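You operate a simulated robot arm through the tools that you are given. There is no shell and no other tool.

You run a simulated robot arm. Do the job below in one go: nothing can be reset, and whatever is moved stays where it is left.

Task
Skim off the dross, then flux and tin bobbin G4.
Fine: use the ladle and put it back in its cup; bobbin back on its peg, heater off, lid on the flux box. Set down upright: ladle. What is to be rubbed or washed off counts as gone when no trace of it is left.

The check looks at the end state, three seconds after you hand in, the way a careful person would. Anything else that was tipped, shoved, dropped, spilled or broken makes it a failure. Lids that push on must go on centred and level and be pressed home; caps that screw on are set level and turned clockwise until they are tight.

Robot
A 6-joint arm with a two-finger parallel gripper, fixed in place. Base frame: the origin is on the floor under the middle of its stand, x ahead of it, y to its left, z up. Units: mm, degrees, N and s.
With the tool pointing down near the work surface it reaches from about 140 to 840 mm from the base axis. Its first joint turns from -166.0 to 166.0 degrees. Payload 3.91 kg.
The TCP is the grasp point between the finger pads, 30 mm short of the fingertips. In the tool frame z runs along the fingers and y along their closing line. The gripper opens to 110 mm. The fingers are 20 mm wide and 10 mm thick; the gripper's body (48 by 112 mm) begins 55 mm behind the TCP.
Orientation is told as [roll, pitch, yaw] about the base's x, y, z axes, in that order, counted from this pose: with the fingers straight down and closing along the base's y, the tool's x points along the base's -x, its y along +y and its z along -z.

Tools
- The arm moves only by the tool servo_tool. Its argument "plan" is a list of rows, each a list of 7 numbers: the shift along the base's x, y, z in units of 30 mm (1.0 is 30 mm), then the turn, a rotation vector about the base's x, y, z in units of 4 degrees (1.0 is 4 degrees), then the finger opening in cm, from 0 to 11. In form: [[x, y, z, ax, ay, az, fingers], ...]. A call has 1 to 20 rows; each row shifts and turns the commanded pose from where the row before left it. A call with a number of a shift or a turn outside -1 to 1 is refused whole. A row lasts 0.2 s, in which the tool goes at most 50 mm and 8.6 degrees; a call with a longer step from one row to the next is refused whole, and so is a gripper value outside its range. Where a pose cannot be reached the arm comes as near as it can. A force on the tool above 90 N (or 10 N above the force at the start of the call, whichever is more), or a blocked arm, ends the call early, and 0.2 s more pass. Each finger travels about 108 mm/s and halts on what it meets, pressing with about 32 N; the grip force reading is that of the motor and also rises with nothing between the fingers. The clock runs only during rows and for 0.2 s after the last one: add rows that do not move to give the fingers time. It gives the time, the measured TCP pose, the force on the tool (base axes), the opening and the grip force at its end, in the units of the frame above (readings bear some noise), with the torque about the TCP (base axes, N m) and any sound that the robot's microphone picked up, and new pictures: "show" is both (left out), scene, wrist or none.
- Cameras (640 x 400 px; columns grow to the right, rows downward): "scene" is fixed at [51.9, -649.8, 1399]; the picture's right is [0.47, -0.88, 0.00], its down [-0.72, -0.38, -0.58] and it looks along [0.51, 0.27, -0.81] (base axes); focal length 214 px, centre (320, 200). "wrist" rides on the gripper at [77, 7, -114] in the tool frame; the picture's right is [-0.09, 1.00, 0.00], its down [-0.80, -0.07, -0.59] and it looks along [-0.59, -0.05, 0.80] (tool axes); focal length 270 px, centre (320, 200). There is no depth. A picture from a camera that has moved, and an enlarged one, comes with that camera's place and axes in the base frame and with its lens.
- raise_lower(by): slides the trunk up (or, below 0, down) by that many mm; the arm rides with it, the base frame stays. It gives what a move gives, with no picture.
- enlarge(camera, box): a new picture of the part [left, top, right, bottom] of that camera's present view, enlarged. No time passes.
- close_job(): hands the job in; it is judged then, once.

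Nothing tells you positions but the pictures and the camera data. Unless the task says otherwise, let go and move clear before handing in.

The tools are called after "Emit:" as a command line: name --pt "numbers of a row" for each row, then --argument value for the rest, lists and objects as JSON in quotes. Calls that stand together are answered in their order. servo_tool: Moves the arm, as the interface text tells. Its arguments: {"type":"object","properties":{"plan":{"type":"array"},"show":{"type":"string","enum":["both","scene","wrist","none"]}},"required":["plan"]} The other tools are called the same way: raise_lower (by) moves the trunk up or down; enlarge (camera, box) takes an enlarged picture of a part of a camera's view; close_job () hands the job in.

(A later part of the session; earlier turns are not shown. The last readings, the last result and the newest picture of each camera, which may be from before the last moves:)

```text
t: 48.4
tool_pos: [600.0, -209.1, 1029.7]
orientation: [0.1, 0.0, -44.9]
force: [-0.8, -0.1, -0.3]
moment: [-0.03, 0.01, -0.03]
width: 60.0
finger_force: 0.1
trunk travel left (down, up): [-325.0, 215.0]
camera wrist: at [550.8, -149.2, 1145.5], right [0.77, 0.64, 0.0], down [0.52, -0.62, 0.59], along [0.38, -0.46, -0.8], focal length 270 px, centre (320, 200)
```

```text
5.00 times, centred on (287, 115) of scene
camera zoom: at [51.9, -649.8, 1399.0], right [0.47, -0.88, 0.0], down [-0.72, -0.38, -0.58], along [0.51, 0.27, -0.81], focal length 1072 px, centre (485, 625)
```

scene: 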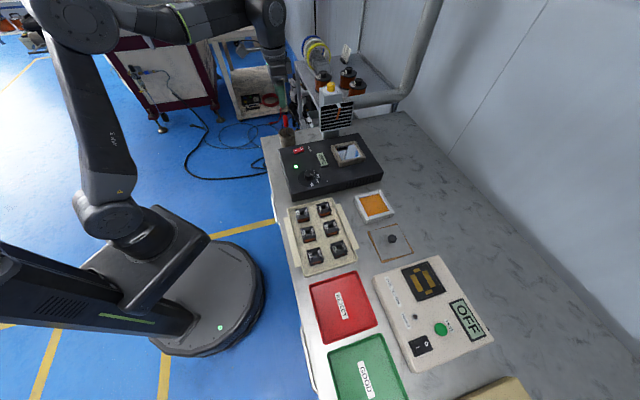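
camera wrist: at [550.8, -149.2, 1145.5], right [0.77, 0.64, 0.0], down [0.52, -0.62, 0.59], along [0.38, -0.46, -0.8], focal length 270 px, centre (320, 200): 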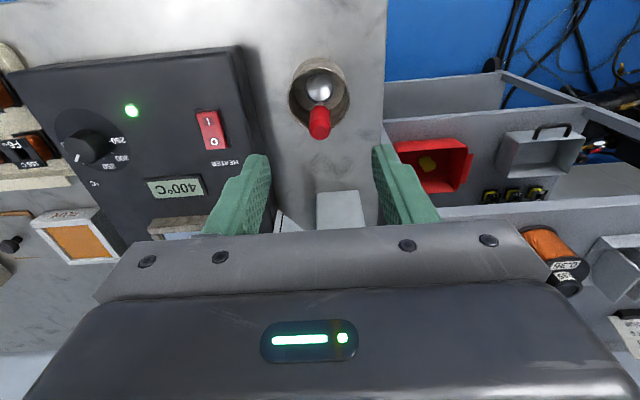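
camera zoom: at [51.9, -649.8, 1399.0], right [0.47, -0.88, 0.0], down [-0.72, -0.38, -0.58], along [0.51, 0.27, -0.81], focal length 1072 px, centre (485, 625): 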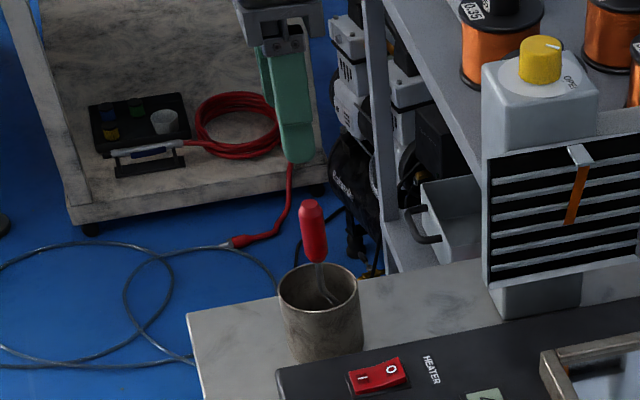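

The ladle stands upright in its cup again. Next I go above G4.

Emit:
servo_tool --pt "-0.88 -0.79 0 0 0 0 6" --pt "-0.88 -0.79 0 0 0 0 6" --pt "-0.88 -0.79 0 0 0 0 6" --pt "-0.88 -0.79 0 0 0 0 6" --pt "-0.88 -0.79 0 0 0 0 6" --pt "-0.88 -0.79 0 0 0 0 6" --pt "-0.88 -0.79 0 0 0 0 6" --pt "-0.88 -0.79 0 0 0 0 6" --pt "-0.88 -0.79 0 0 0 0 6" --pt "-0.88 -0.79 0 0 0 0 6" --pt "-0.88 -0.79 0 0 0 0 6" --pt "-0.88 -0.79 0 0 0 0 6" --pt "-0.88 -0.79 -0.4 0 0 0 6" --pt "-0.88 -0.79 -0.8 0 0 0 6" --pt "0 0 -0.8 0 0 0 6" --pt "0 0 0 0 0 0 6" --show "both"

Emit:
enlarge --camera "wrist" --box '[250, 40, 400, 180]'

Emit:
enlarge --camera "scene" --box '[285, 215, 365, 275]'

```text
t: 51.8
tool_pos: [231.2, -539.3, 971.8]
orientation: [0.0, -0.1, -45.0]
force: [-0.6, -0.1, 0.4]
moment: [0.0, 0.02, 0.0]
width: 60.1
finger_force: 0.1
trunk travel left (down, up): [-325.0, 215.0]
camera wrist: at [181.7, -479.7, 1086.3], right [0.77, 0.64, 0.0], down [0.52, -0.62, 0.59], along [0.38, -0.46, -0.8], focal length 270 px, centre (320, 200)
```

scene: 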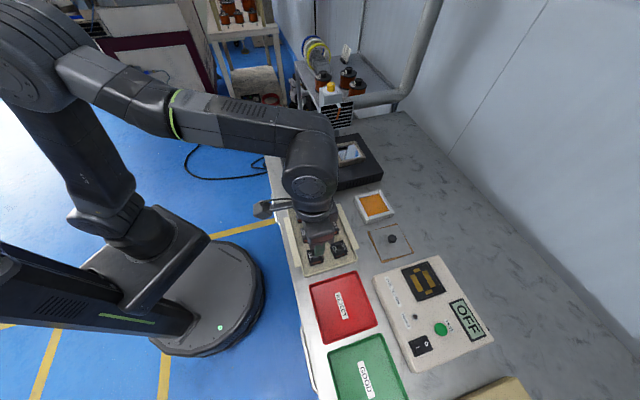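
wrist: 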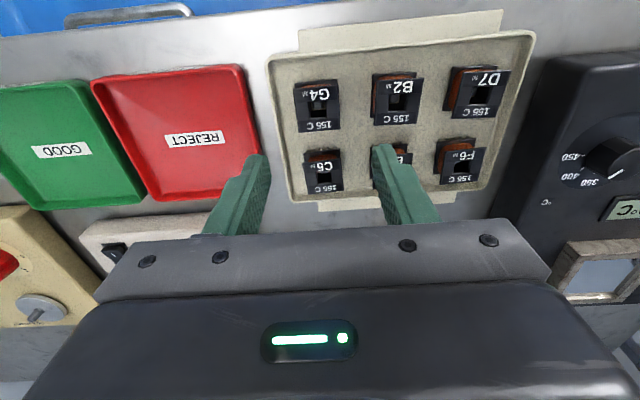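

```text
2.86 times, centred on (325, 110) of wrist
camera zoom: at [181.7, -479.7, 1086.3], right [0.77, 0.64, 0.0], down [0.52, -0.62, 0.59], along [0.38, -0.46, -0.8], focal length 772 px, centre (306, 457)
```

zoom: 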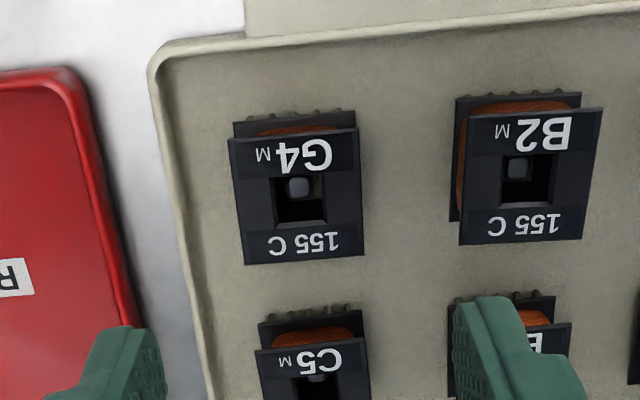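

```text
6.67 times, centred on (325, 245) of scene
camera zoom: at [51.9, -649.8, 1399.0], right [0.47, -0.88, 0.0], down [-0.72, -0.38, -0.58], along [0.51, 0.27, -0.81], focal length 1430 px, centre (287, -100)
```

zoom: 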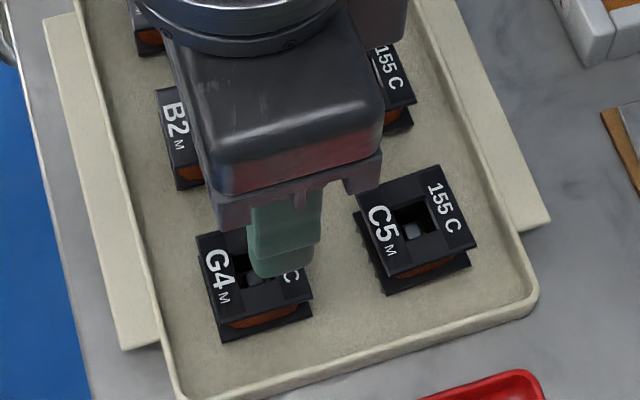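

G4 is square to the gripper, its centre at about [228.5, -538.8], top about z 854, pin tips about z 824. I set the opening to 54 mm and descend partway to check the fit.

Emit:
servo_tool --pt "-0.08 0.02 -0.8 0 0 0 5.4" --pt "0 0 -0.8 0 0 0 5.4" --pt "0 0 -0.7 0 0 0 5.4" --pt "0 0 0 0 0 0 5.4" --show "both"

Emit:
enlarge --camera "wrist" --box '[220, 60, 420, 240]'

Emit:
enlarge --camera "scene" --box '[285, 225, 345, 275]'

```text
t: 52.8
tool_pos: [229.2, -539.7, 902.1]
orientation: [0.0, 0.0, -45.0]
force: [0.0, -0.2, 0.2]
moment: [0.0, 0.01, 0.03]
width: 54.0
finger_force: 0.0
trunk travel left (down, up): [-325.0, 215.0]
camera wrist: at [180.0, -479.9, 1017.1], right [0.77, 0.64, 0.0], down [0.52, -0.62, 0.59], along [0.38, -0.46, -0.8], focal length 270 px, centre (320, 200)
```

scene: 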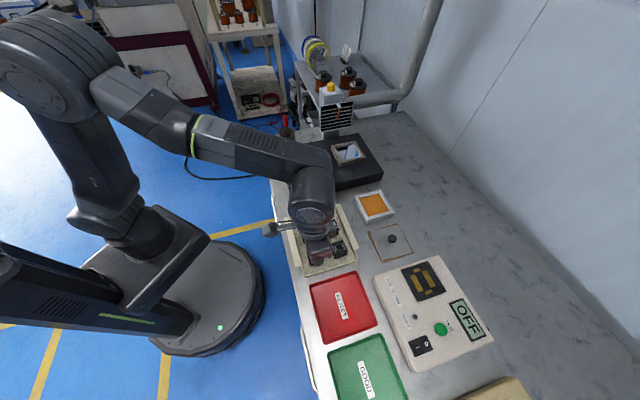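
wrist: 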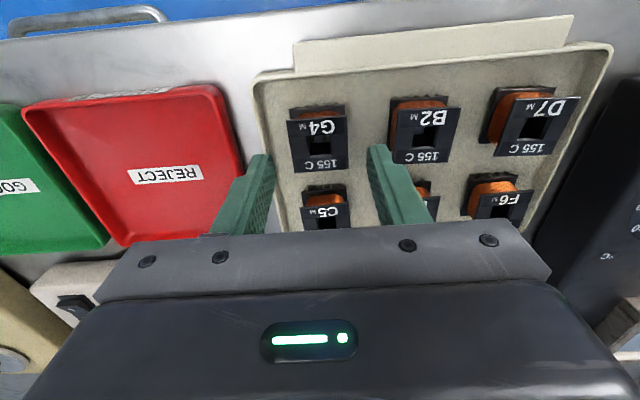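

```text
2.22 times, centred on (320, 150) of wrist
camera zoom: at [180.0, -479.9, 1017.1], right [0.77, 0.64, 0.0], down [0.52, -0.62, 0.59], along [0.38, -0.46, -0.8], focal length 601 px, centre (320, 311)
```

zoom: 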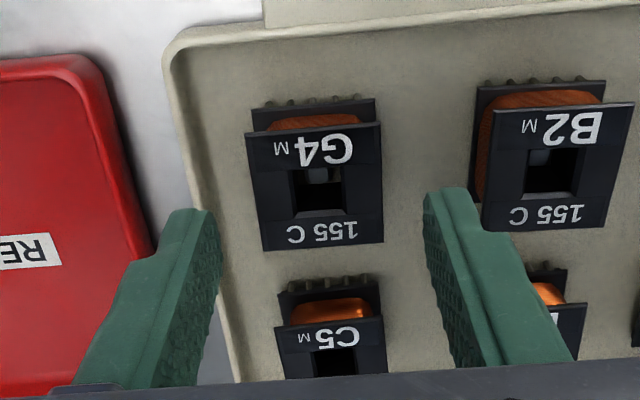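

```text
8.00 times, centred on (315, 250) of scene
camera zoom: at [51.9, -649.8, 1399.0], right [0.47, -0.88, 0.0], down [-0.72, -0.38, -0.58], along [0.51, 0.27, -0.81], focal length 1716 px, centre (360, -200)
```

zoom: 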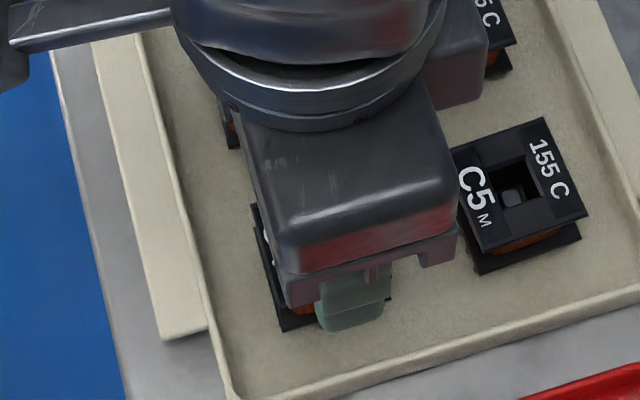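

The fit looks right, with clearance to the tray rim and B2. I go down to grip height.

Emit:
servo_tool --pt "-0.02 0.02 -0.6 0 0 0 5.4" --pt "0 0 -0.5 0 0 0 5.4" --pt "0 0 -0.3 0 0 0 5.4" --pt "0 0 0 0 0 0 5.4" --show "both"

Emit:
enlarge --camera "wrist" --box '[220, 80, 420, 240]'

Emit:
enlarge --camera "scene" --box '[290, 235, 340, 275]'

```text
t: 53.8
tool_pos: [228.1, -539.6, 859.4]
orientation: [-0.1, -0.1, -45.0]
force: [-0.6, 0.2, -0.3]
moment: [-0.04, 0.01, -0.01]
width: 54.0
finger_force: 0.1
trunk travel left (down, up): [-325.0, 215.0]
camera wrist: at [178.0, -479.5, 974.2], right [0.77, 0.64, 0.0], down [0.52, -0.62, 0.59], along [0.38, -0.46, -0.8], focal length 270 px, centre (320, 200)
```

scene: 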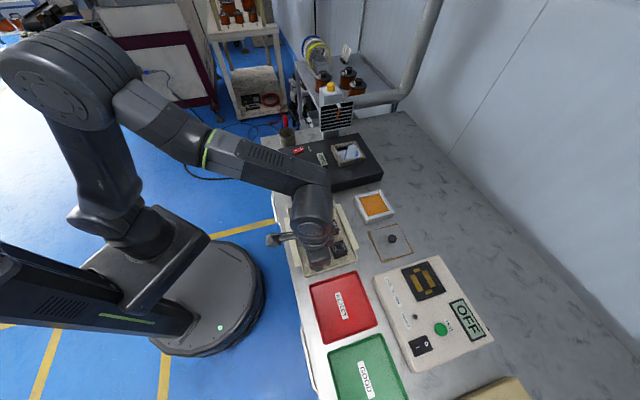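
wrist: 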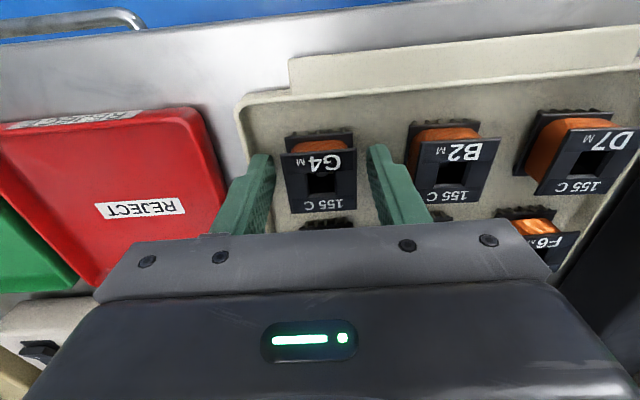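

```text
2.50 times, centred on (320, 160) of wrist
camera zoom: at [178.0, -479.5, 974.2], right [0.77, 0.64, 0.0], down [0.52, -0.62, 0.59], along [0.38, -0.46, -0.8], focal length 676 px, centre (320, 300)
```

zoom: 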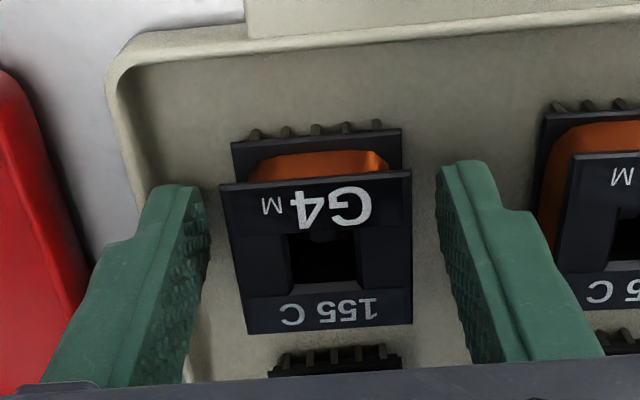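

```text
10.00 times, centred on (315, 255) of scene
camera zoom: at [51.9, -649.8, 1399.0], right [0.47, -0.88, 0.0], down [-0.72, -0.38, -0.58], along [0.51, 0.27, -0.81], focal length 2145 px, centre (370, -350)
```

zoom: 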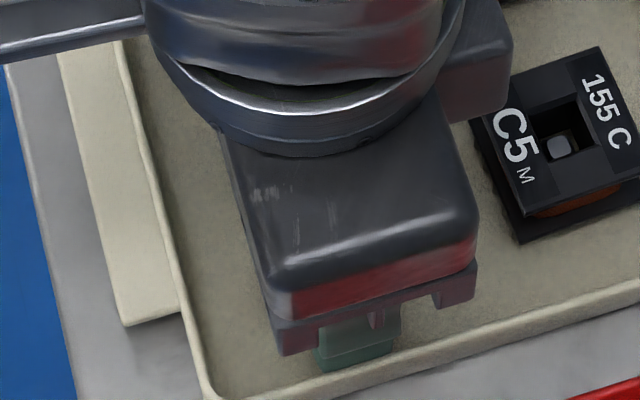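

The fingers sit symmetrically beside G4. I raise by 2 mm so the tips end level with the bottom flange, then close.

Emit:
servo_tool --pt "0 0 0.07 0 0 0 5.4" --pt "0 0 0 0 0 0 4.6" --pt "0 0 0 0 0 0 4.0" --pt "0 0 0 0 0 0 3.0" --pt "0 0 0 0 0 0 3.0" --pt "0 0 0 0 0 0 3.0" --show "both"

Emit:
enlarge --camera "wrist" --box '[220, 80, 420, 240]'

```text
t: 55.1
tool_pos: [228.7, -538.9, 861.8]
orientation: [0.0, 0.0, -45.0]
force: [0.8, -0.5, 1.1]
moment: [-0.04, -0.01, 0.01]
width: 37.6
finger_force: 32.4
trunk travel left (down, up): [-325.0, 215.0]
camera wrist: at [178.0, -479.4, 977.3], right [0.77, 0.64, 0.0], down [0.52, -0.62, 0.59], along [0.38, -0.46, -0.8], focal length 270 px, centre (320, 200)
```

scene: 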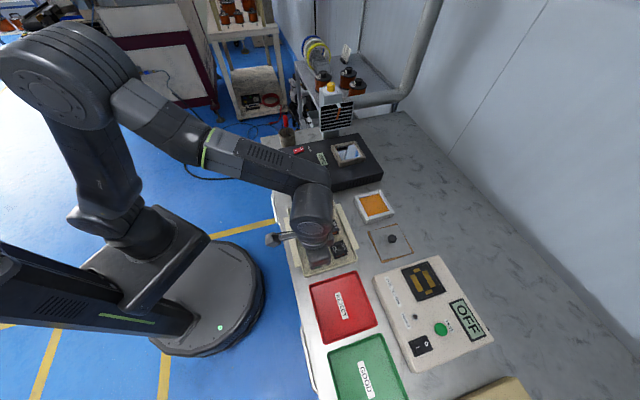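
wrist: 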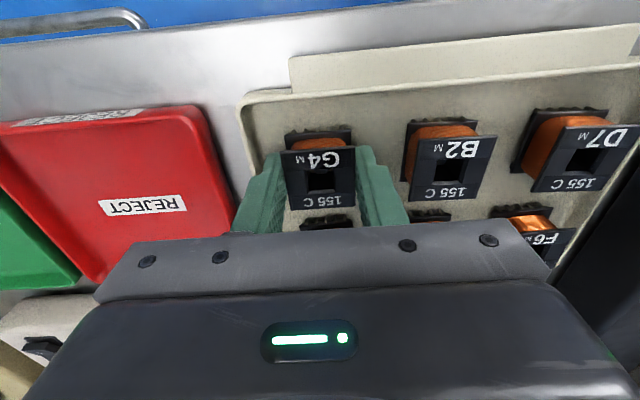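

```text
2.50 times, centred on (320, 160) of wrist
camera zoom: at [178.0, -479.4, 977.3], right [0.77, 0.64, 0.0], down [0.52, -0.62, 0.59], along [0.38, -0.46, -0.8], focal length 676 px, centre (320, 300)
```

zoom: 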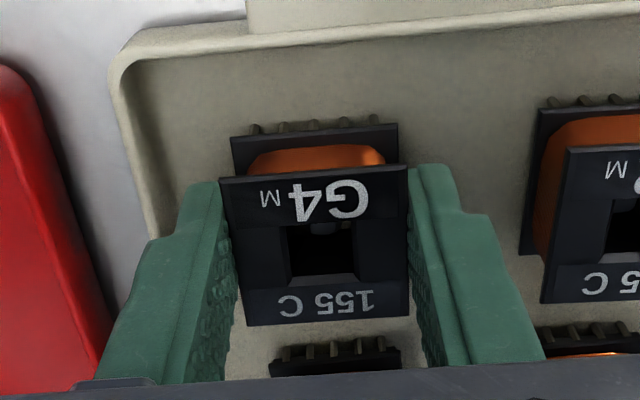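

G4 is held by both flanges (37.6 mm). I lift it straight off its peg.

Emit:
servo_tool --pt "0 0 0.3 0 0 0 3" --pt "0 0 0.5 0 0 0 3" --pt "0 0 0.7 0 0 0 3" --pt "0 0 0.8 0 0 0 3" --pt "0 0 0.8 0 0 0 3" --pt "0 0 0.8 0 0 0 3" --pt "0 0 0 0 0 0 3" --show "both"

Emit:
enlarge --camera "wrist" --box '[220, 60, 420, 240]'

Emit:
enlarge --camera "scene" --box '[285, 205, 365, 275]'

```text
t: 56.8
tool_pos: [227.9, -538.4, 979.3]
orientation: [0.0, 0.0, -45.0]
force: [0.4, -0.3, 0.9]
moment: [-0.01, 0.03, 0.04]
width: 30.1
finger_force: 0.0
trunk travel left (down, up): [-325.0, 215.0]
camera wrist: at [178.1, -479.5, 1095.1], right [0.77, 0.64, 0.0], down [0.52, -0.62, 0.59], along [0.38, -0.46, -0.8], focal length 270 px, centre (320, 200)
```

scene: 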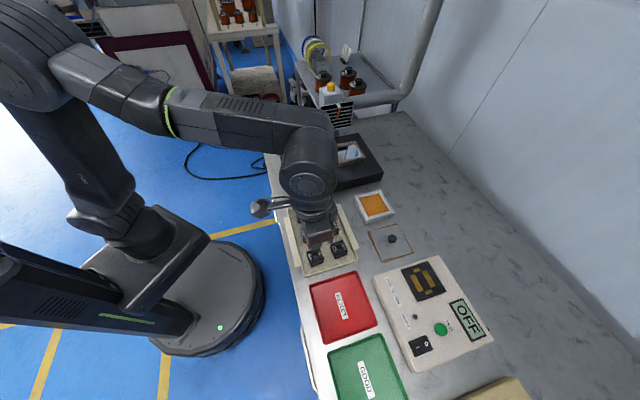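
wrist: 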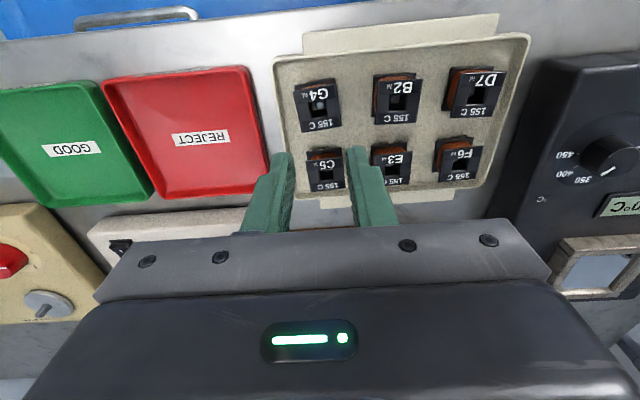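

```text
2.22 times, centred on (320, 150) of wrist
camera zoom: at [178.1, -479.5, 1095.1], right [0.77, 0.64, 0.0], down [0.52, -0.62, 0.59], along [0.38, -0.46, -0.8], focal length 601 px, centre (320, 311)
```

zoom: 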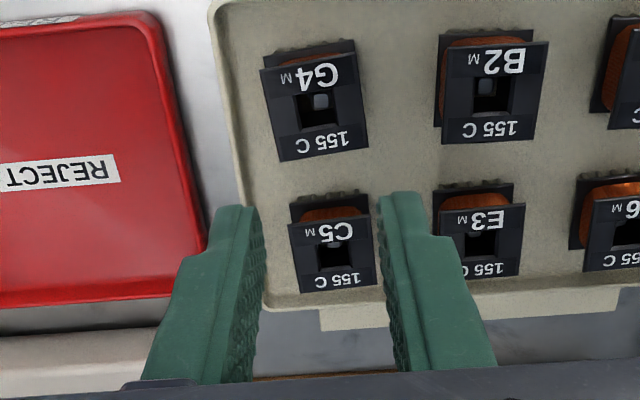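

```text
5.71 times, centred on (325, 240) of scene
camera zoom: at [51.9, -649.8, 1399.0], right [0.47, -0.88, 0.0], down [-0.72, -0.38, -0.58], along [0.51, 0.27, -0.81], focal length 1226 px, centre (291, -29)
```

zoom: 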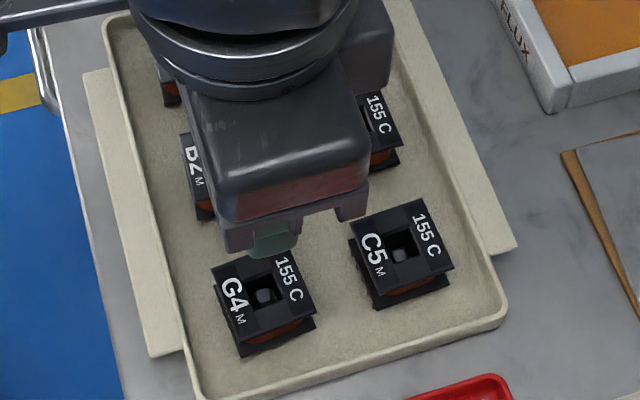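

The bobbin slipped out of the fingers during the lift and sits back on its peg, slightly turned. I check its seating and the finger shape before trying again.

Emit:
enlarge --camera "wrist" --box '[285, 65, 355, 140]'

Emit:
enlarge --camera "scene" --box '[300, 230, 350, 275]'

Emit:
enlarge --camera "wrist" --box '[230, 140, 410, 240]'

```text
5.33 times, centred on (320, 102) of wrist
camera zoom: at [178.1, -479.5, 1095.1], right [0.77, 0.64, 0.0], down [0.52, -0.62, 0.59], along [0.38, -0.46, -0.8], focal length 1442 px, centre (320, 720)
```

zoom: 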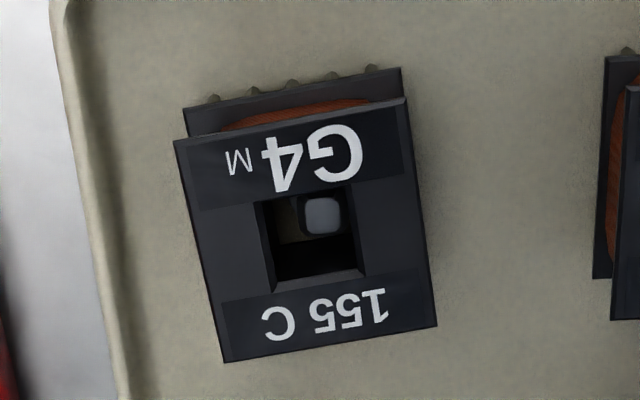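

```text
8.89 times, centred on (325, 252) of scene
camera zoom: at [51.9, -649.8, 1399.0], right [0.47, -0.88, 0.0], down [-0.72, -0.38, -0.58], along [0.51, 0.27, -0.81], focal length 1906 px, centre (276, -267)
```

zoom: 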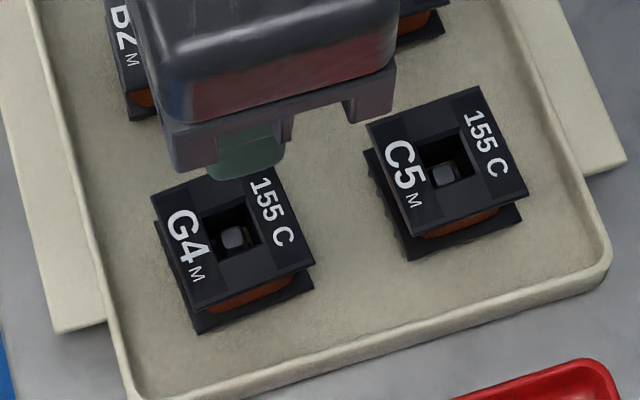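

```text
3.56 times, centred on (320, 190) of wrist
camera zoom: at [178.1, -479.5, 1095.1], right [0.77, 0.64, 0.0], down [0.52, -0.62, 0.59], along [0.38, -0.46, -0.8], focal length 961 px, centre (320, 236)
```

zoom: 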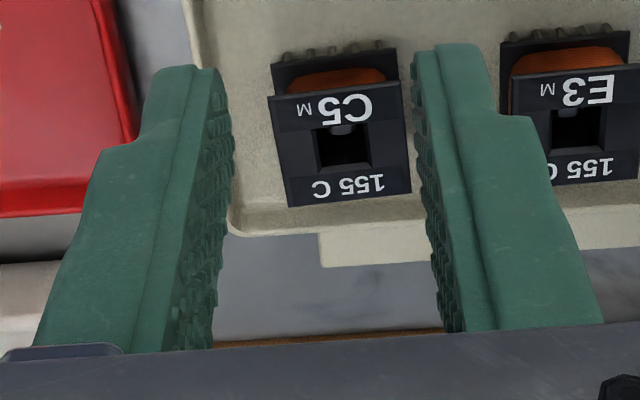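

G4 still sits level on its peg, turned about 6° and shifted 2 mm. I re-approach with the tool turned to match and watch the lift closely this time.

Emit:
servo_tool --pt "-0.03 -0.04 -0.4 0 0 0.75 5.4" --pt "0 0 -0.8 0 0 0.75 5.4" --pt "0 0 -0.8 0 0 0 5.4" --pt "0 0 -0.5 0 0 0 5.4" --pt "0 0 0 0 0 0 5.4" --show "both"

Emit:
enlarge --camera "wrist" --box '[220, 80, 420, 240]'

```text
t: 58.0
tool_pos: [227.3, -540.9, 903.9]
orientation: [0.0, 0.1, -38.9]
force: [-0.1, 0.3, -1.0]
moment: [0.02, 0.03, 0.01]
width: 54.0
finger_force: 0.1
trunk travel left (down, up): [-325.0, 215.0]
camera wrist: at [171.5, -486.5, 1018.7], right [0.69, 0.72, 0.0], down [0.58, -0.56, 0.59], along [0.43, -0.41, -0.8], focal length 270 px, centre (320, 200)
```

scene: 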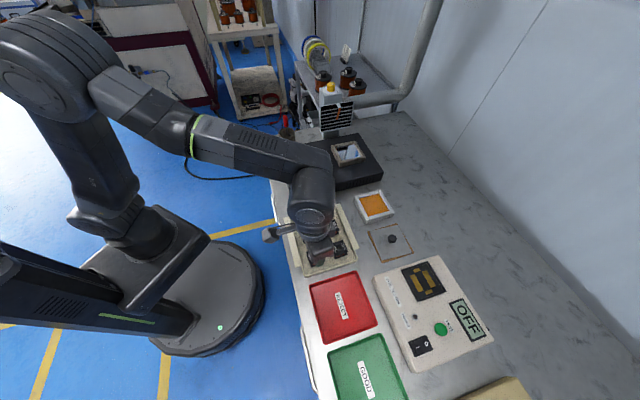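
wrist: 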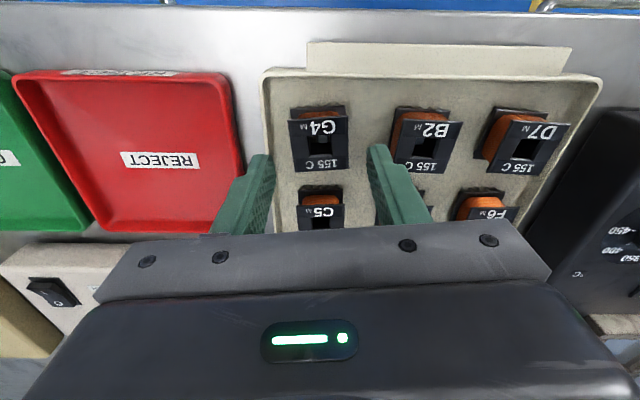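

```text
2.50 times, centred on (320, 160) of wrist
camera zoom: at [171.5, -486.5, 1018.7], right [0.69, 0.72, 0.0], down [0.58, -0.56, 0.59], along [0.43, -0.41, -0.8], focal length 676 px, centre (320, 300)
```

zoom: 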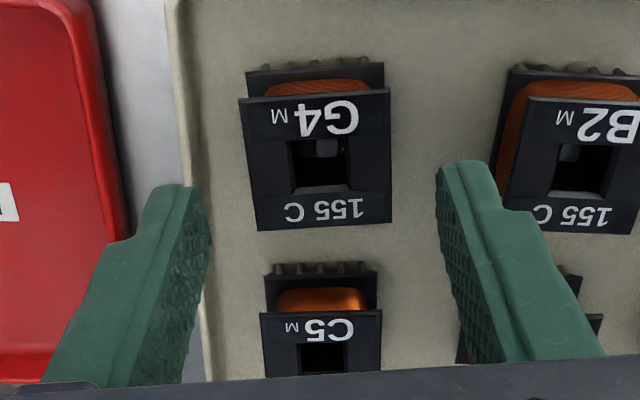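

Emit:
servo_tool --pt "-0.035 0.03 -0.7 0 0 0 5.4" --pt "0 0 -0.6 0 0 0 5.4" --pt "0 0 -0.2 0 0 0 5.4" --pt "0 0 0 0 0 0 5.4" --pt "0 0 0 0 0 0 4.4" --pt "0 0 0 0 0 0 3.6" --pt "0 0 0 0 0 0 2" --pt "0 0 0 0 0 0 0" --pt "0 0 0 0 0 0 0" --show "both"

Emit:
enlarge --camera "wrist" --box '[220, 80, 420, 240]'

```text
t: 60.0
tool_pos: [225.1, -537.5, 858.1]
orientation: [0.2, 0.1, -38.9]
force: [-4.3, -1.5, 26.3]
moment: [0.02, 0.15, -0.01]
width: 37.6
finger_force: 32.0
trunk travel left (down, up): [-325.0, 215.0]
camera wrist: at [169.3, -483.1, 973.7], right [0.69, 0.72, 0.0], down [0.58, -0.56, 0.59], along [0.43, -0.41, -0.8], focal length 270 px, centre (320, 200)
```

scene: 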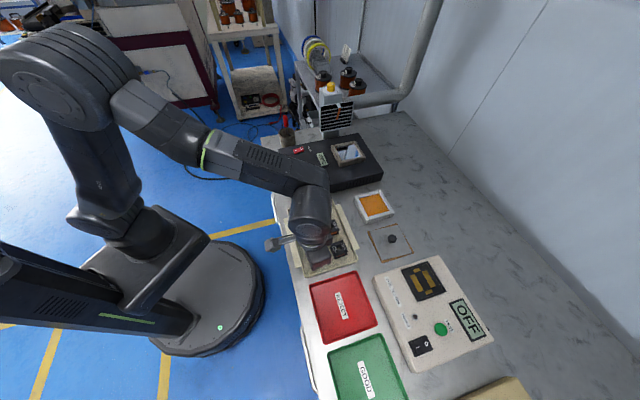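
wrist: 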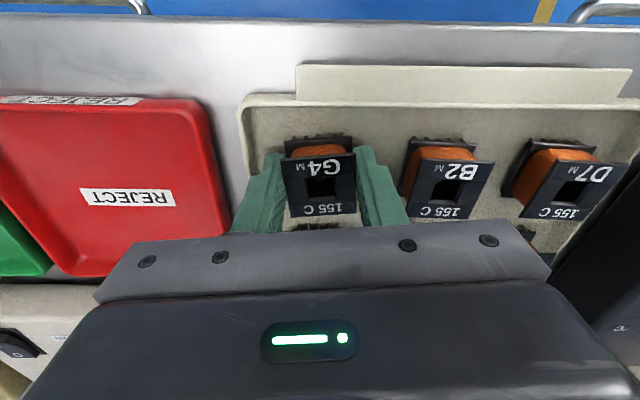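

```text
2.50 times, centred on (320, 160) of wrist
camera zoom: at [169.3, -483.1, 973.7], right [0.69, 0.72, 0.0], down [0.58, -0.56, 0.59], along [0.43, -0.41, -0.8], focal length 676 px, centre (320, 300)
```

zoom: 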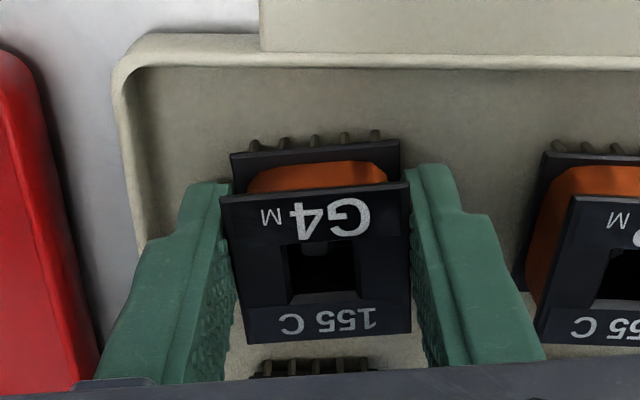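

There is a 26 N upward reaction, most likely the fingertips touching the tray floor (about z 828). I lift just a little with the grip closed and watch whether G4 follows.

Emit:
servo_tool --pt "0 0 0.1 0 0 0 0" --pt "0 0 0.1 0 0 0 0" --pt "0 0 0 0 0 0 0" --show "wrist"

Emit:
enlarge --camera "wrist" --box '[220, 80, 420, 240]'

```text
t: 60.8
tool_pos: [226.6, -539.7, 865.1]
orientation: [0.0, 0.1, -39.0]
force: [-0.5, 0.3, -1.8]
moment: [-0.01, -0.01, 0.01]
width: 37.0
finger_force: 32.0
trunk travel left (down, up): [-325.0, 215.0]
camera wrist: at [170.1, -485.3, 979.6], right [0.69, 0.72, 0.0], down [0.58, -0.56, 0.59], along [0.43, -0.41, -0.8], focal length 270 px, centre (320, 200)
```

wrist: 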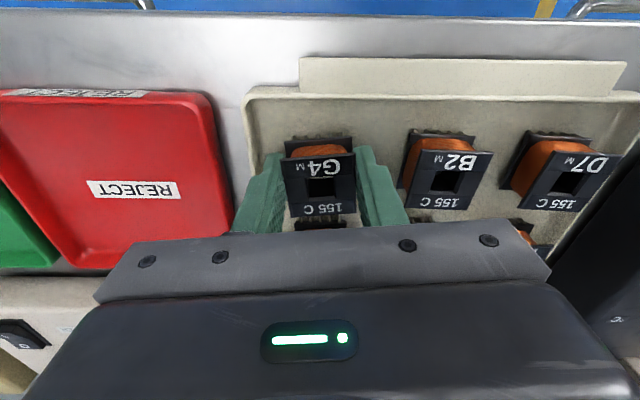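

```text
2.50 times, centred on (320, 160) of wrist
camera zoom: at [170.1, -485.3, 979.6], right [0.69, 0.72, 0.0], down [0.58, -0.56, 0.59], along [0.43, -0.41, -0.8], focal length 676 px, centre (320, 300)
```

zoom: 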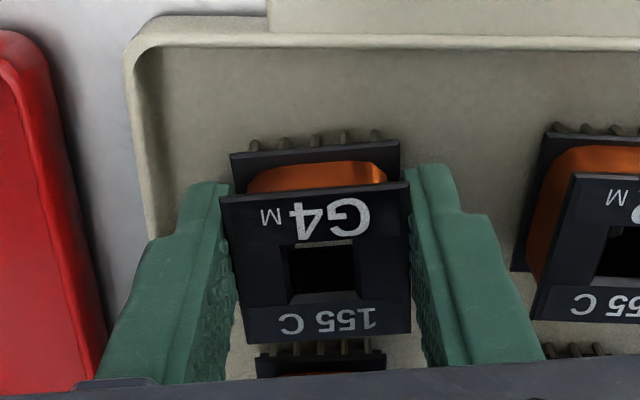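

G4 is following the fingers. I keep lifting slowly.

Emit:
servo_tool --pt "0 0 0.15 0 0 0 0" --pt "0 0 0.15 0 0 0 0" --pt "0 0 0.2 0 0 0 0" --pt "0 0 0 0 0 0 0" --show "wrist"

Emit:
enlarge --camera "wrist" --box '[220, 80, 420, 240]'

```text
t: 61.8
tool_pos: [226.1, -539.1, 879.0]
orientation: [0.0, 0.0, -39.0]
force: [-0.1, 0.9, -0.6]
moment: [-0.01, -0.02, 0.0]
width: 37.6
finger_force: 31.9
trunk travel left (down, up): [-325.0, 215.0]
camera wrist: at [170.0, -485.5, 994.7], right [0.69, 0.72, 0.0], down [0.58, -0.56, 0.59], along [0.43, -0.41, -0.8], focal length 270 px, centre (320, 200)
```

wrist: 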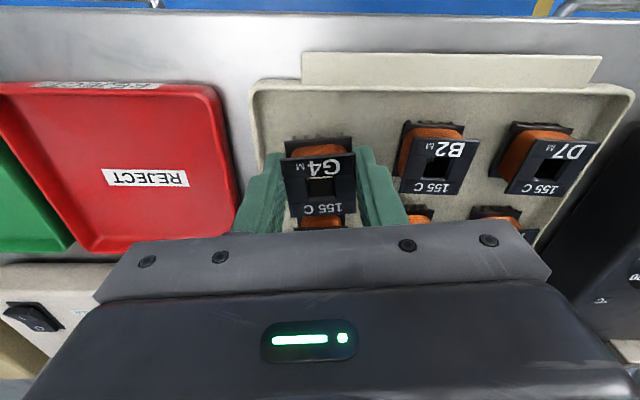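

```text
2.50 times, centred on (320, 160) of wrist
camera zoom: at [170.0, -485.5, 994.7], right [0.69, 0.72, 0.0], down [0.58, -0.56, 0.59], along [0.43, -0.41, -0.8], focal length 676 px, centre (320, 300)
```

zoom: 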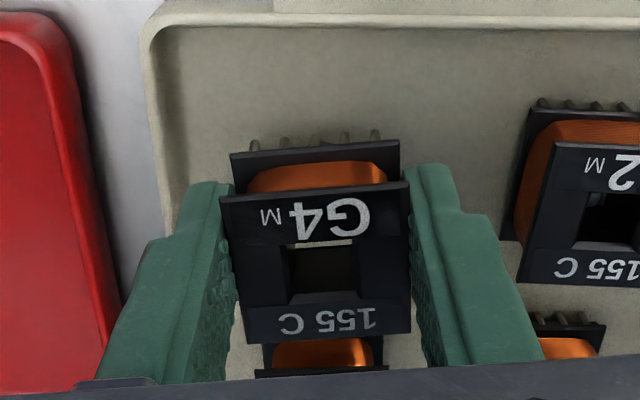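

Emit:
servo_tool --pt "0 0 0.3 0 0 0 0" --pt "0 0 0.4 0 0 0 0" --pt "0 0 0.5 0 0 0 0" --pt "0 0 0.5 0 0 0 0" --pt "0 0 0.5 0 0 0 0" --pt "0 0 0.5 0 0 0 0" --pt "0 0 0.3 0 0 0 0" --pt "0 0 0 0 0 0 0" --show "both"

Emit:
enlarge --camera "wrist" --box '[220, 60, 420, 240]'

Emit:
enlarge --camera "scene" --box '[285, 205, 365, 275]'

```text
t: 63.5
tool_pos: [226.2, -540.8, 969.3]
orientation: [0.0, 0.0, -38.9]
force: [-0.1, 0.2, -0.7]
moment: [0.0, 0.0, -0.02]
width: 37.1
finger_force: 31.9
trunk travel left (down, up): [-325.0, 215.0]
camera wrist: at [170.2, -485.9, 1084.3], right [0.69, 0.72, 0.0], down [0.58, -0.56, 0.59], along [0.43, -0.41, -0.8], focal length 270 px, centre (320, 200)
```

scene: 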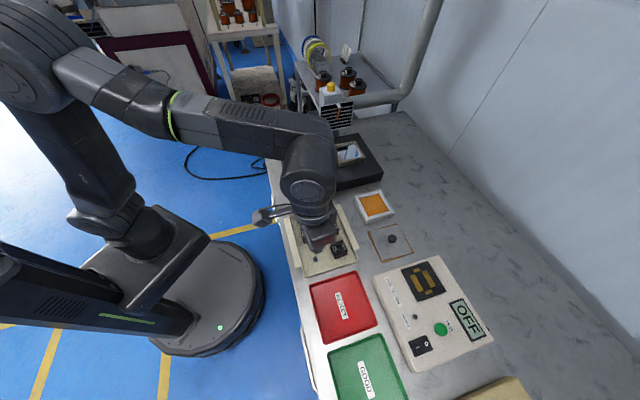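
wrist: 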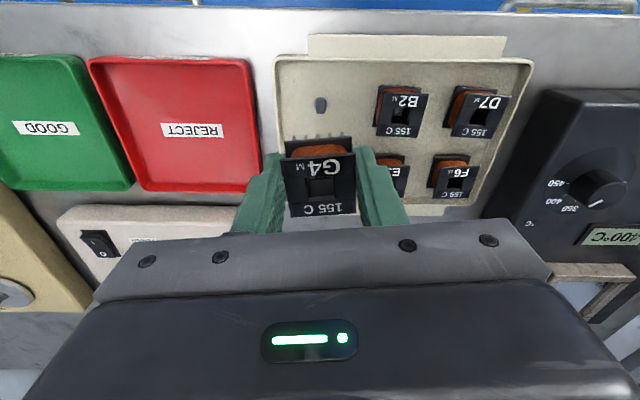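

```text
2.22 times, centred on (320, 150) of wrist
camera zoom: at [170.2, -485.9, 1084.3], right [0.69, 0.72, 0.0], down [0.58, -0.56, 0.59], along [0.43, -0.41, -0.8], focal length 601 px, centre (320, 311)
```

zoom: 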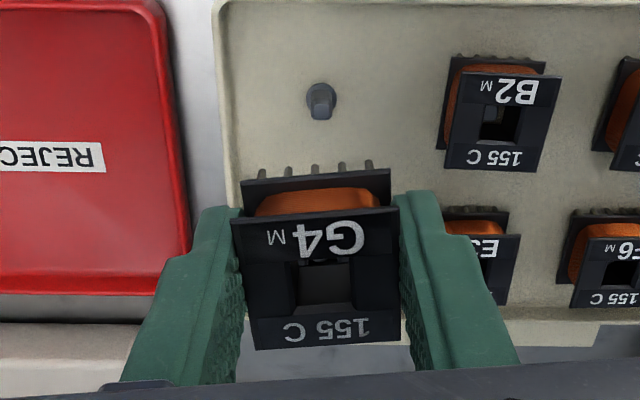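

```text
5.71 times, centred on (325, 240) of scene
camera zoom: at [51.9, -649.8, 1399.0], right [0.47, -0.88, 0.0], down [-0.72, -0.38, -0.58], along [0.51, 0.27, -0.81], focal length 1226 px, centre (291, -29)
```

zoom: 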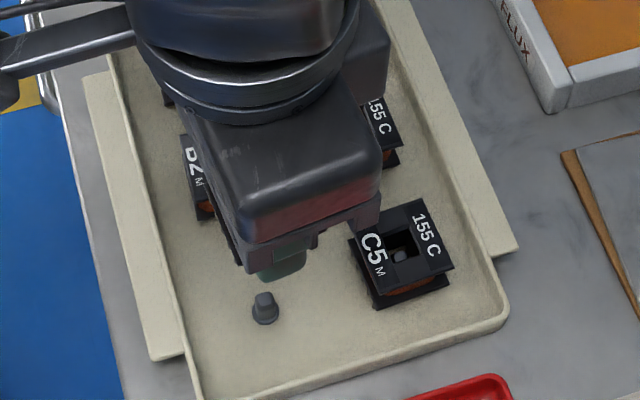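

G4 is off the peg, but the fingertips reach down level with the pin tips. I will put it back on the peg, squared to its old angle, and regrip higher so that only the pins get dipped.

Emit:
servo_tool --pt "0.03 0.02 0 0 0 -0.75 0" --pt "0.03 0.02 0 0 0 -0.75 0" --pt "0 0 -0.5 0 0 0 0" --pt "0 0 -0.6 0 0 0 0" --pt "0 0 -0.6 0 0 0 0" --pt "0 0 -0.6 0 0 0 0" --pt "0 0 -0.5 0 0 0 0" --pt "0 0 0 0 0 0 0" --show "both"

Emit:
enlarge --camera "wrist" --box '[220, 60, 420, 240]'

Emit:
enlarge --camera "scene" --box '[285, 215, 365, 275]'

```text
t: 65.3
tool_pos: [227.8, -539.4, 884.7]
orientation: [0.1, 0.1, -45.0]
force: [0.4, 0.6, -0.4]
moment: [0.02, 0.01, -0.02]
width: 37.5
finger_force: 32.4
trunk travel left (down, up): [-325.0, 215.0]
camera wrist: at [177.7, -479.6, 1001.1], right [0.77, 0.64, 0.0], down [0.52, -0.62, 0.59], along [0.38, -0.46, -0.8], focal length 270 px, centre (320, 200)
```

scene: 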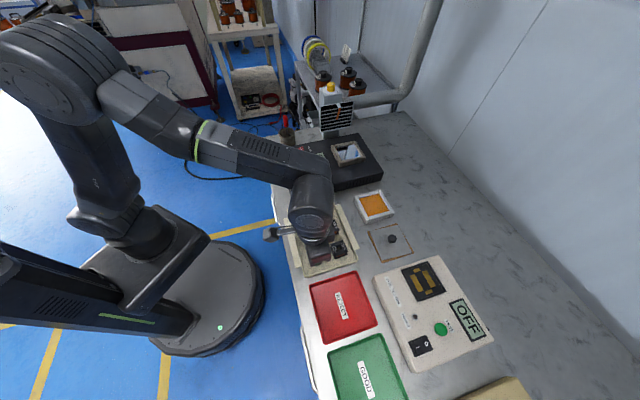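
wrist: 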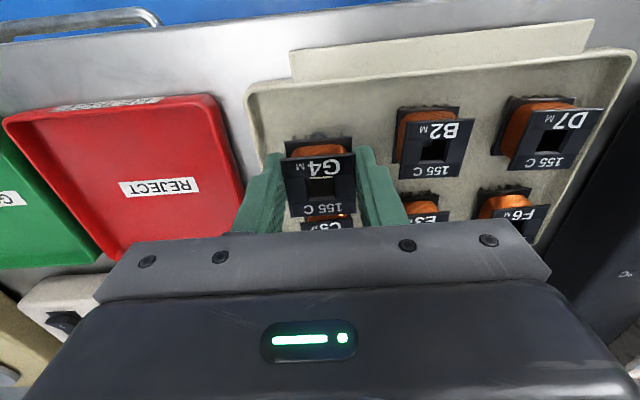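

```text
2.22 times, centred on (320, 150) of wrist
camera zoom: at [177.7, -479.6, 1001.1], right [0.77, 0.64, 0.0], down [0.52, -0.62, 0.59], along [0.38, -0.46, -0.8], focal length 601 px, centre (320, 311)
```

zoom: 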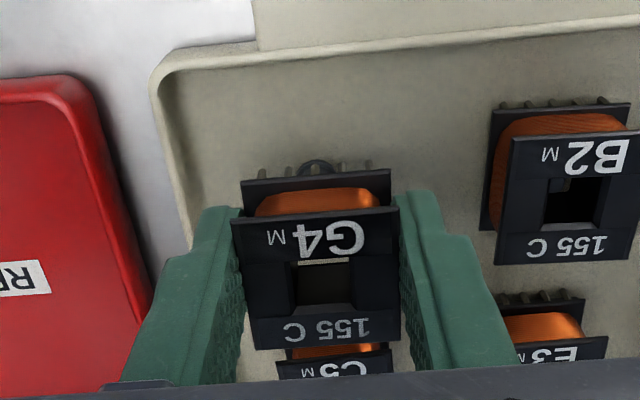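

```text
6.67 times, centred on (325, 245) of scene
camera zoom: at [51.9, -649.8, 1399.0], right [0.47, -0.88, 0.0], down [-0.72, -0.38, -0.58], along [0.51, 0.27, -0.81], focal length 1430 px, centre (287, -100)
```

zoom: 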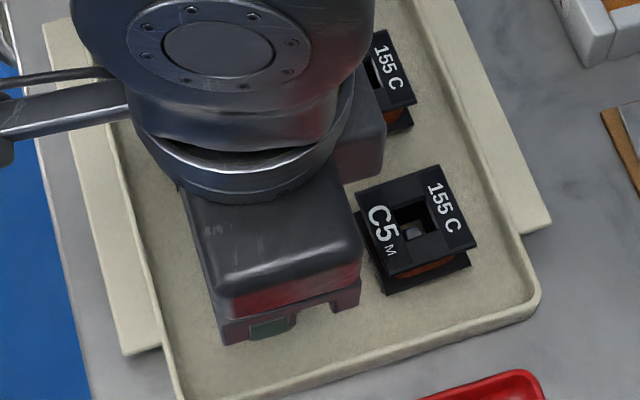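

Emit:
servo_tool --pt "-0.03 0.03 -0.3 0 0 0 0" --pt "0 0 -0.3 0 0 0 0" --pt "0 0 -0.13 0 0 0 0" --pt "0 0 0 0 0 0 0" --show "wrist"

Emit:
enlarge --camera "wrist" --box '[220, 60, 420, 240]'

```text
t: 66.3
tool_pos: [225.6, -538.7, 864.2]
orientation: [0.0, 0.0, -44.9]
force: [-0.1, 0.8, -1.4]
moment: [-0.02, 0.01, 0.0]
width: 37.4
finger_force: 31.5
trunk travel left (down, up): [-325.0, 215.0]
camera wrist: at [176.1, -478.8, 978.9], right [0.77, 0.64, 0.0], down [0.52, -0.62, 0.59], along [0.38, -0.46, -0.8], focal length 270 px, centre (320, 200)
```

wrist: 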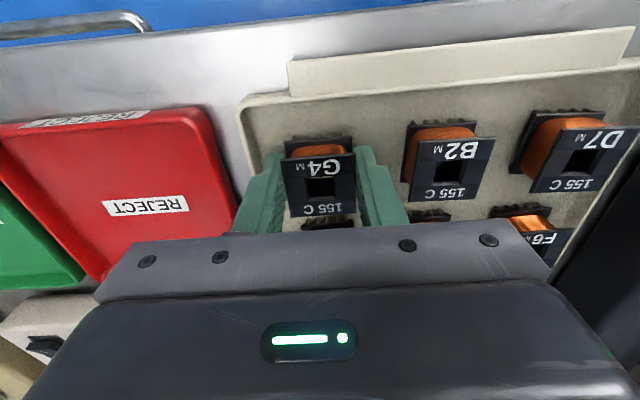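

```text
2.22 times, centred on (320, 150) of wrist
camera zoom: at [176.1, -478.8, 978.9], right [0.77, 0.64, 0.0], down [0.52, -0.62, 0.59], along [0.38, -0.46, -0.8], focal length 601 px, centre (320, 311)
```

zoom: 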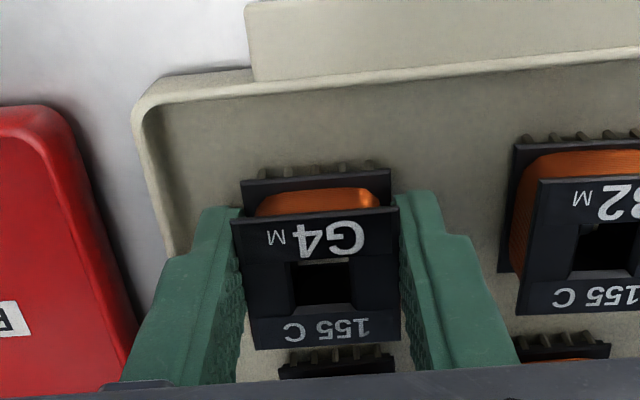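

Emit:
servo_tool --pt "0 0 -0.06 0 0 0 0" --pt "0 0 -0.05 0 0 0 0" --pt "0 0 0 0 0 0 0" --show "none"

```text
t: 67.2
tool_pos: [225.4, -538.6, 860.1]
orientation: [0.0, 0.0, -45.0]
force: [-0.8, -1.0, -0.3]
moment: [0.0, 0.0, 0.01]
width: 37.0
finger_force: 32.0
trunk travel left (down, up): [-325.0, 215.0]
```

Emit:
servo_tool --pt "0 0 -0.04 0 0 0 0" --pt "0 0 0 0 0 0 0" --pt "0 0 0 0 0 0 3.8" --pt "0 0 0 0 0 0 4.4" --pt "0 0 0 0 0 0 5.2" --pt "0 0 0 0 0 0 5.2" --show "wrist"

Emit:
enlarge --camera "wrist" --box '[220, 60, 420, 240]'

```text
t: 68.5
tool_pos: [226.5, -538.3, 859.7]
orientation: [-0.1, 0.0, -45.0]
force: [-0.2, -0.6, 0.3]
moment: [0.04, 0.03, 0.0]
width: 52.0
finger_force: 0.1
trunk travel left (down, up): [-325.0, 215.0]
camera wrist: at [176.5, -478.0, 974.6], right [0.77, 0.64, 0.0], down [0.52, -0.62, 0.59], along [0.38, -0.46, -0.8], focal length 270 px, centre (320, 200)
```

wrist: 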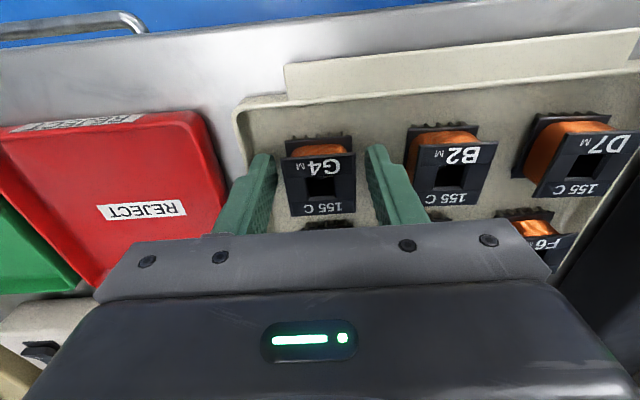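

```text
2.22 times, centred on (320, 150) of wrist
camera zoom: at [176.5, -478.0, 974.6], right [0.77, 0.64, 0.0], down [0.52, -0.62, 0.59], along [0.38, -0.46, -0.8], focal length 601 px, centre (320, 311)
```

zoom: 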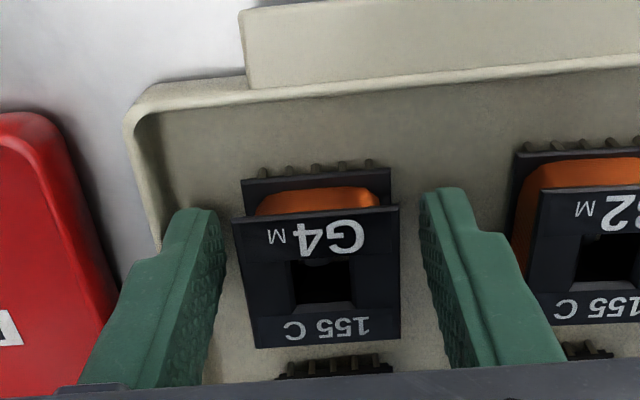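

G4 rests on its peg again, top at about z 858.5. I regrip 7 mm higher so the pins stand clear below the fingertips, and lift very gently at first.

Emit:
servo_tool --pt "0 0 0.24 0 0 0 5.2" --pt "0 0 0 0 0 0 5.2" --pt "0 0 0 0 0 0 4.2" --pt "0 0 0 0 0 0 3.2" --pt "0 0 0 0 0 0 1.5" --pt "0 0 0 0 0 0 0" --pt "0 0 0 0 0 0 0" --show "none"

Emit:
servo_tool --pt "0 0 0.08 0 0 0 0" --pt "0 0 0.08 0 0 0 0" --pt "0 0 0.08 0 0 0 0" --pt "0 0 0.08 0 0 0 0" --pt "0 0 0 0 0 0 0" --show "wrist"

Emit:
enlarge --camera "wrist" --box '[220, 60, 420, 240]'

```text
t: 70.2
tool_pos: [227.1, -537.6, 867.6]
orientation: [0.0, 0.0, -44.9]
force: [0.5, -0.5, 0.0]
moment: [0.03, 0.0, 0.02]
width: 37.4
finger_force: 32.1
trunk travel left (down, up): [-325.0, 215.0]
```

```text
t: 71.3
tool_pos: [226.4, -537.7, 877.2]
orientation: [0.0, 0.0, -45.0]
force: [0.5, 0.3, -0.7]
moment: [0.02, -0.01, -0.01]
width: 37.2
finger_force: 32.0
trunk travel left (down, up): [-325.0, 215.0]
camera wrist: at [176.5, -478.1, 991.5], right [0.77, 0.64, 0.0], down [0.52, -0.62, 0.59], along [0.38, -0.46, -0.8], focal length 270 px, centre (320, 200)
```

wrist: 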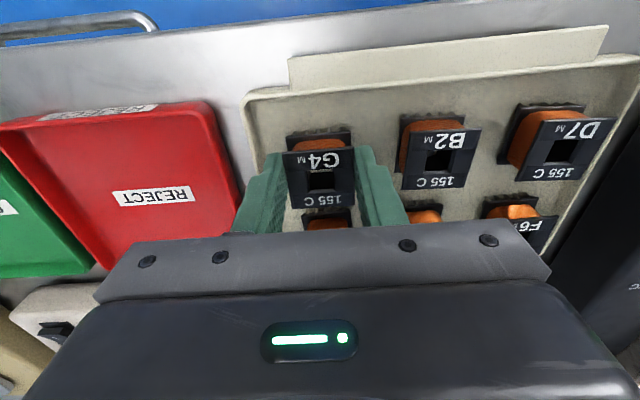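

```text
2.22 times, centred on (320, 150) of wrist
camera zoom: at [176.5, -478.1, 991.5], right [0.77, 0.64, 0.0], down [0.52, -0.62, 0.59], along [0.38, -0.46, -0.8], focal length 601 px, centre (320, 311)
```

zoom: 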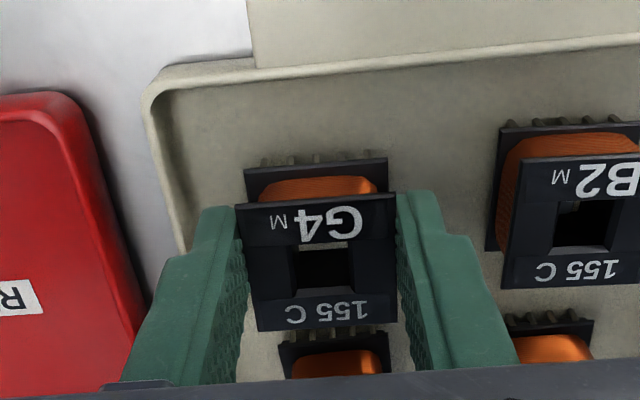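

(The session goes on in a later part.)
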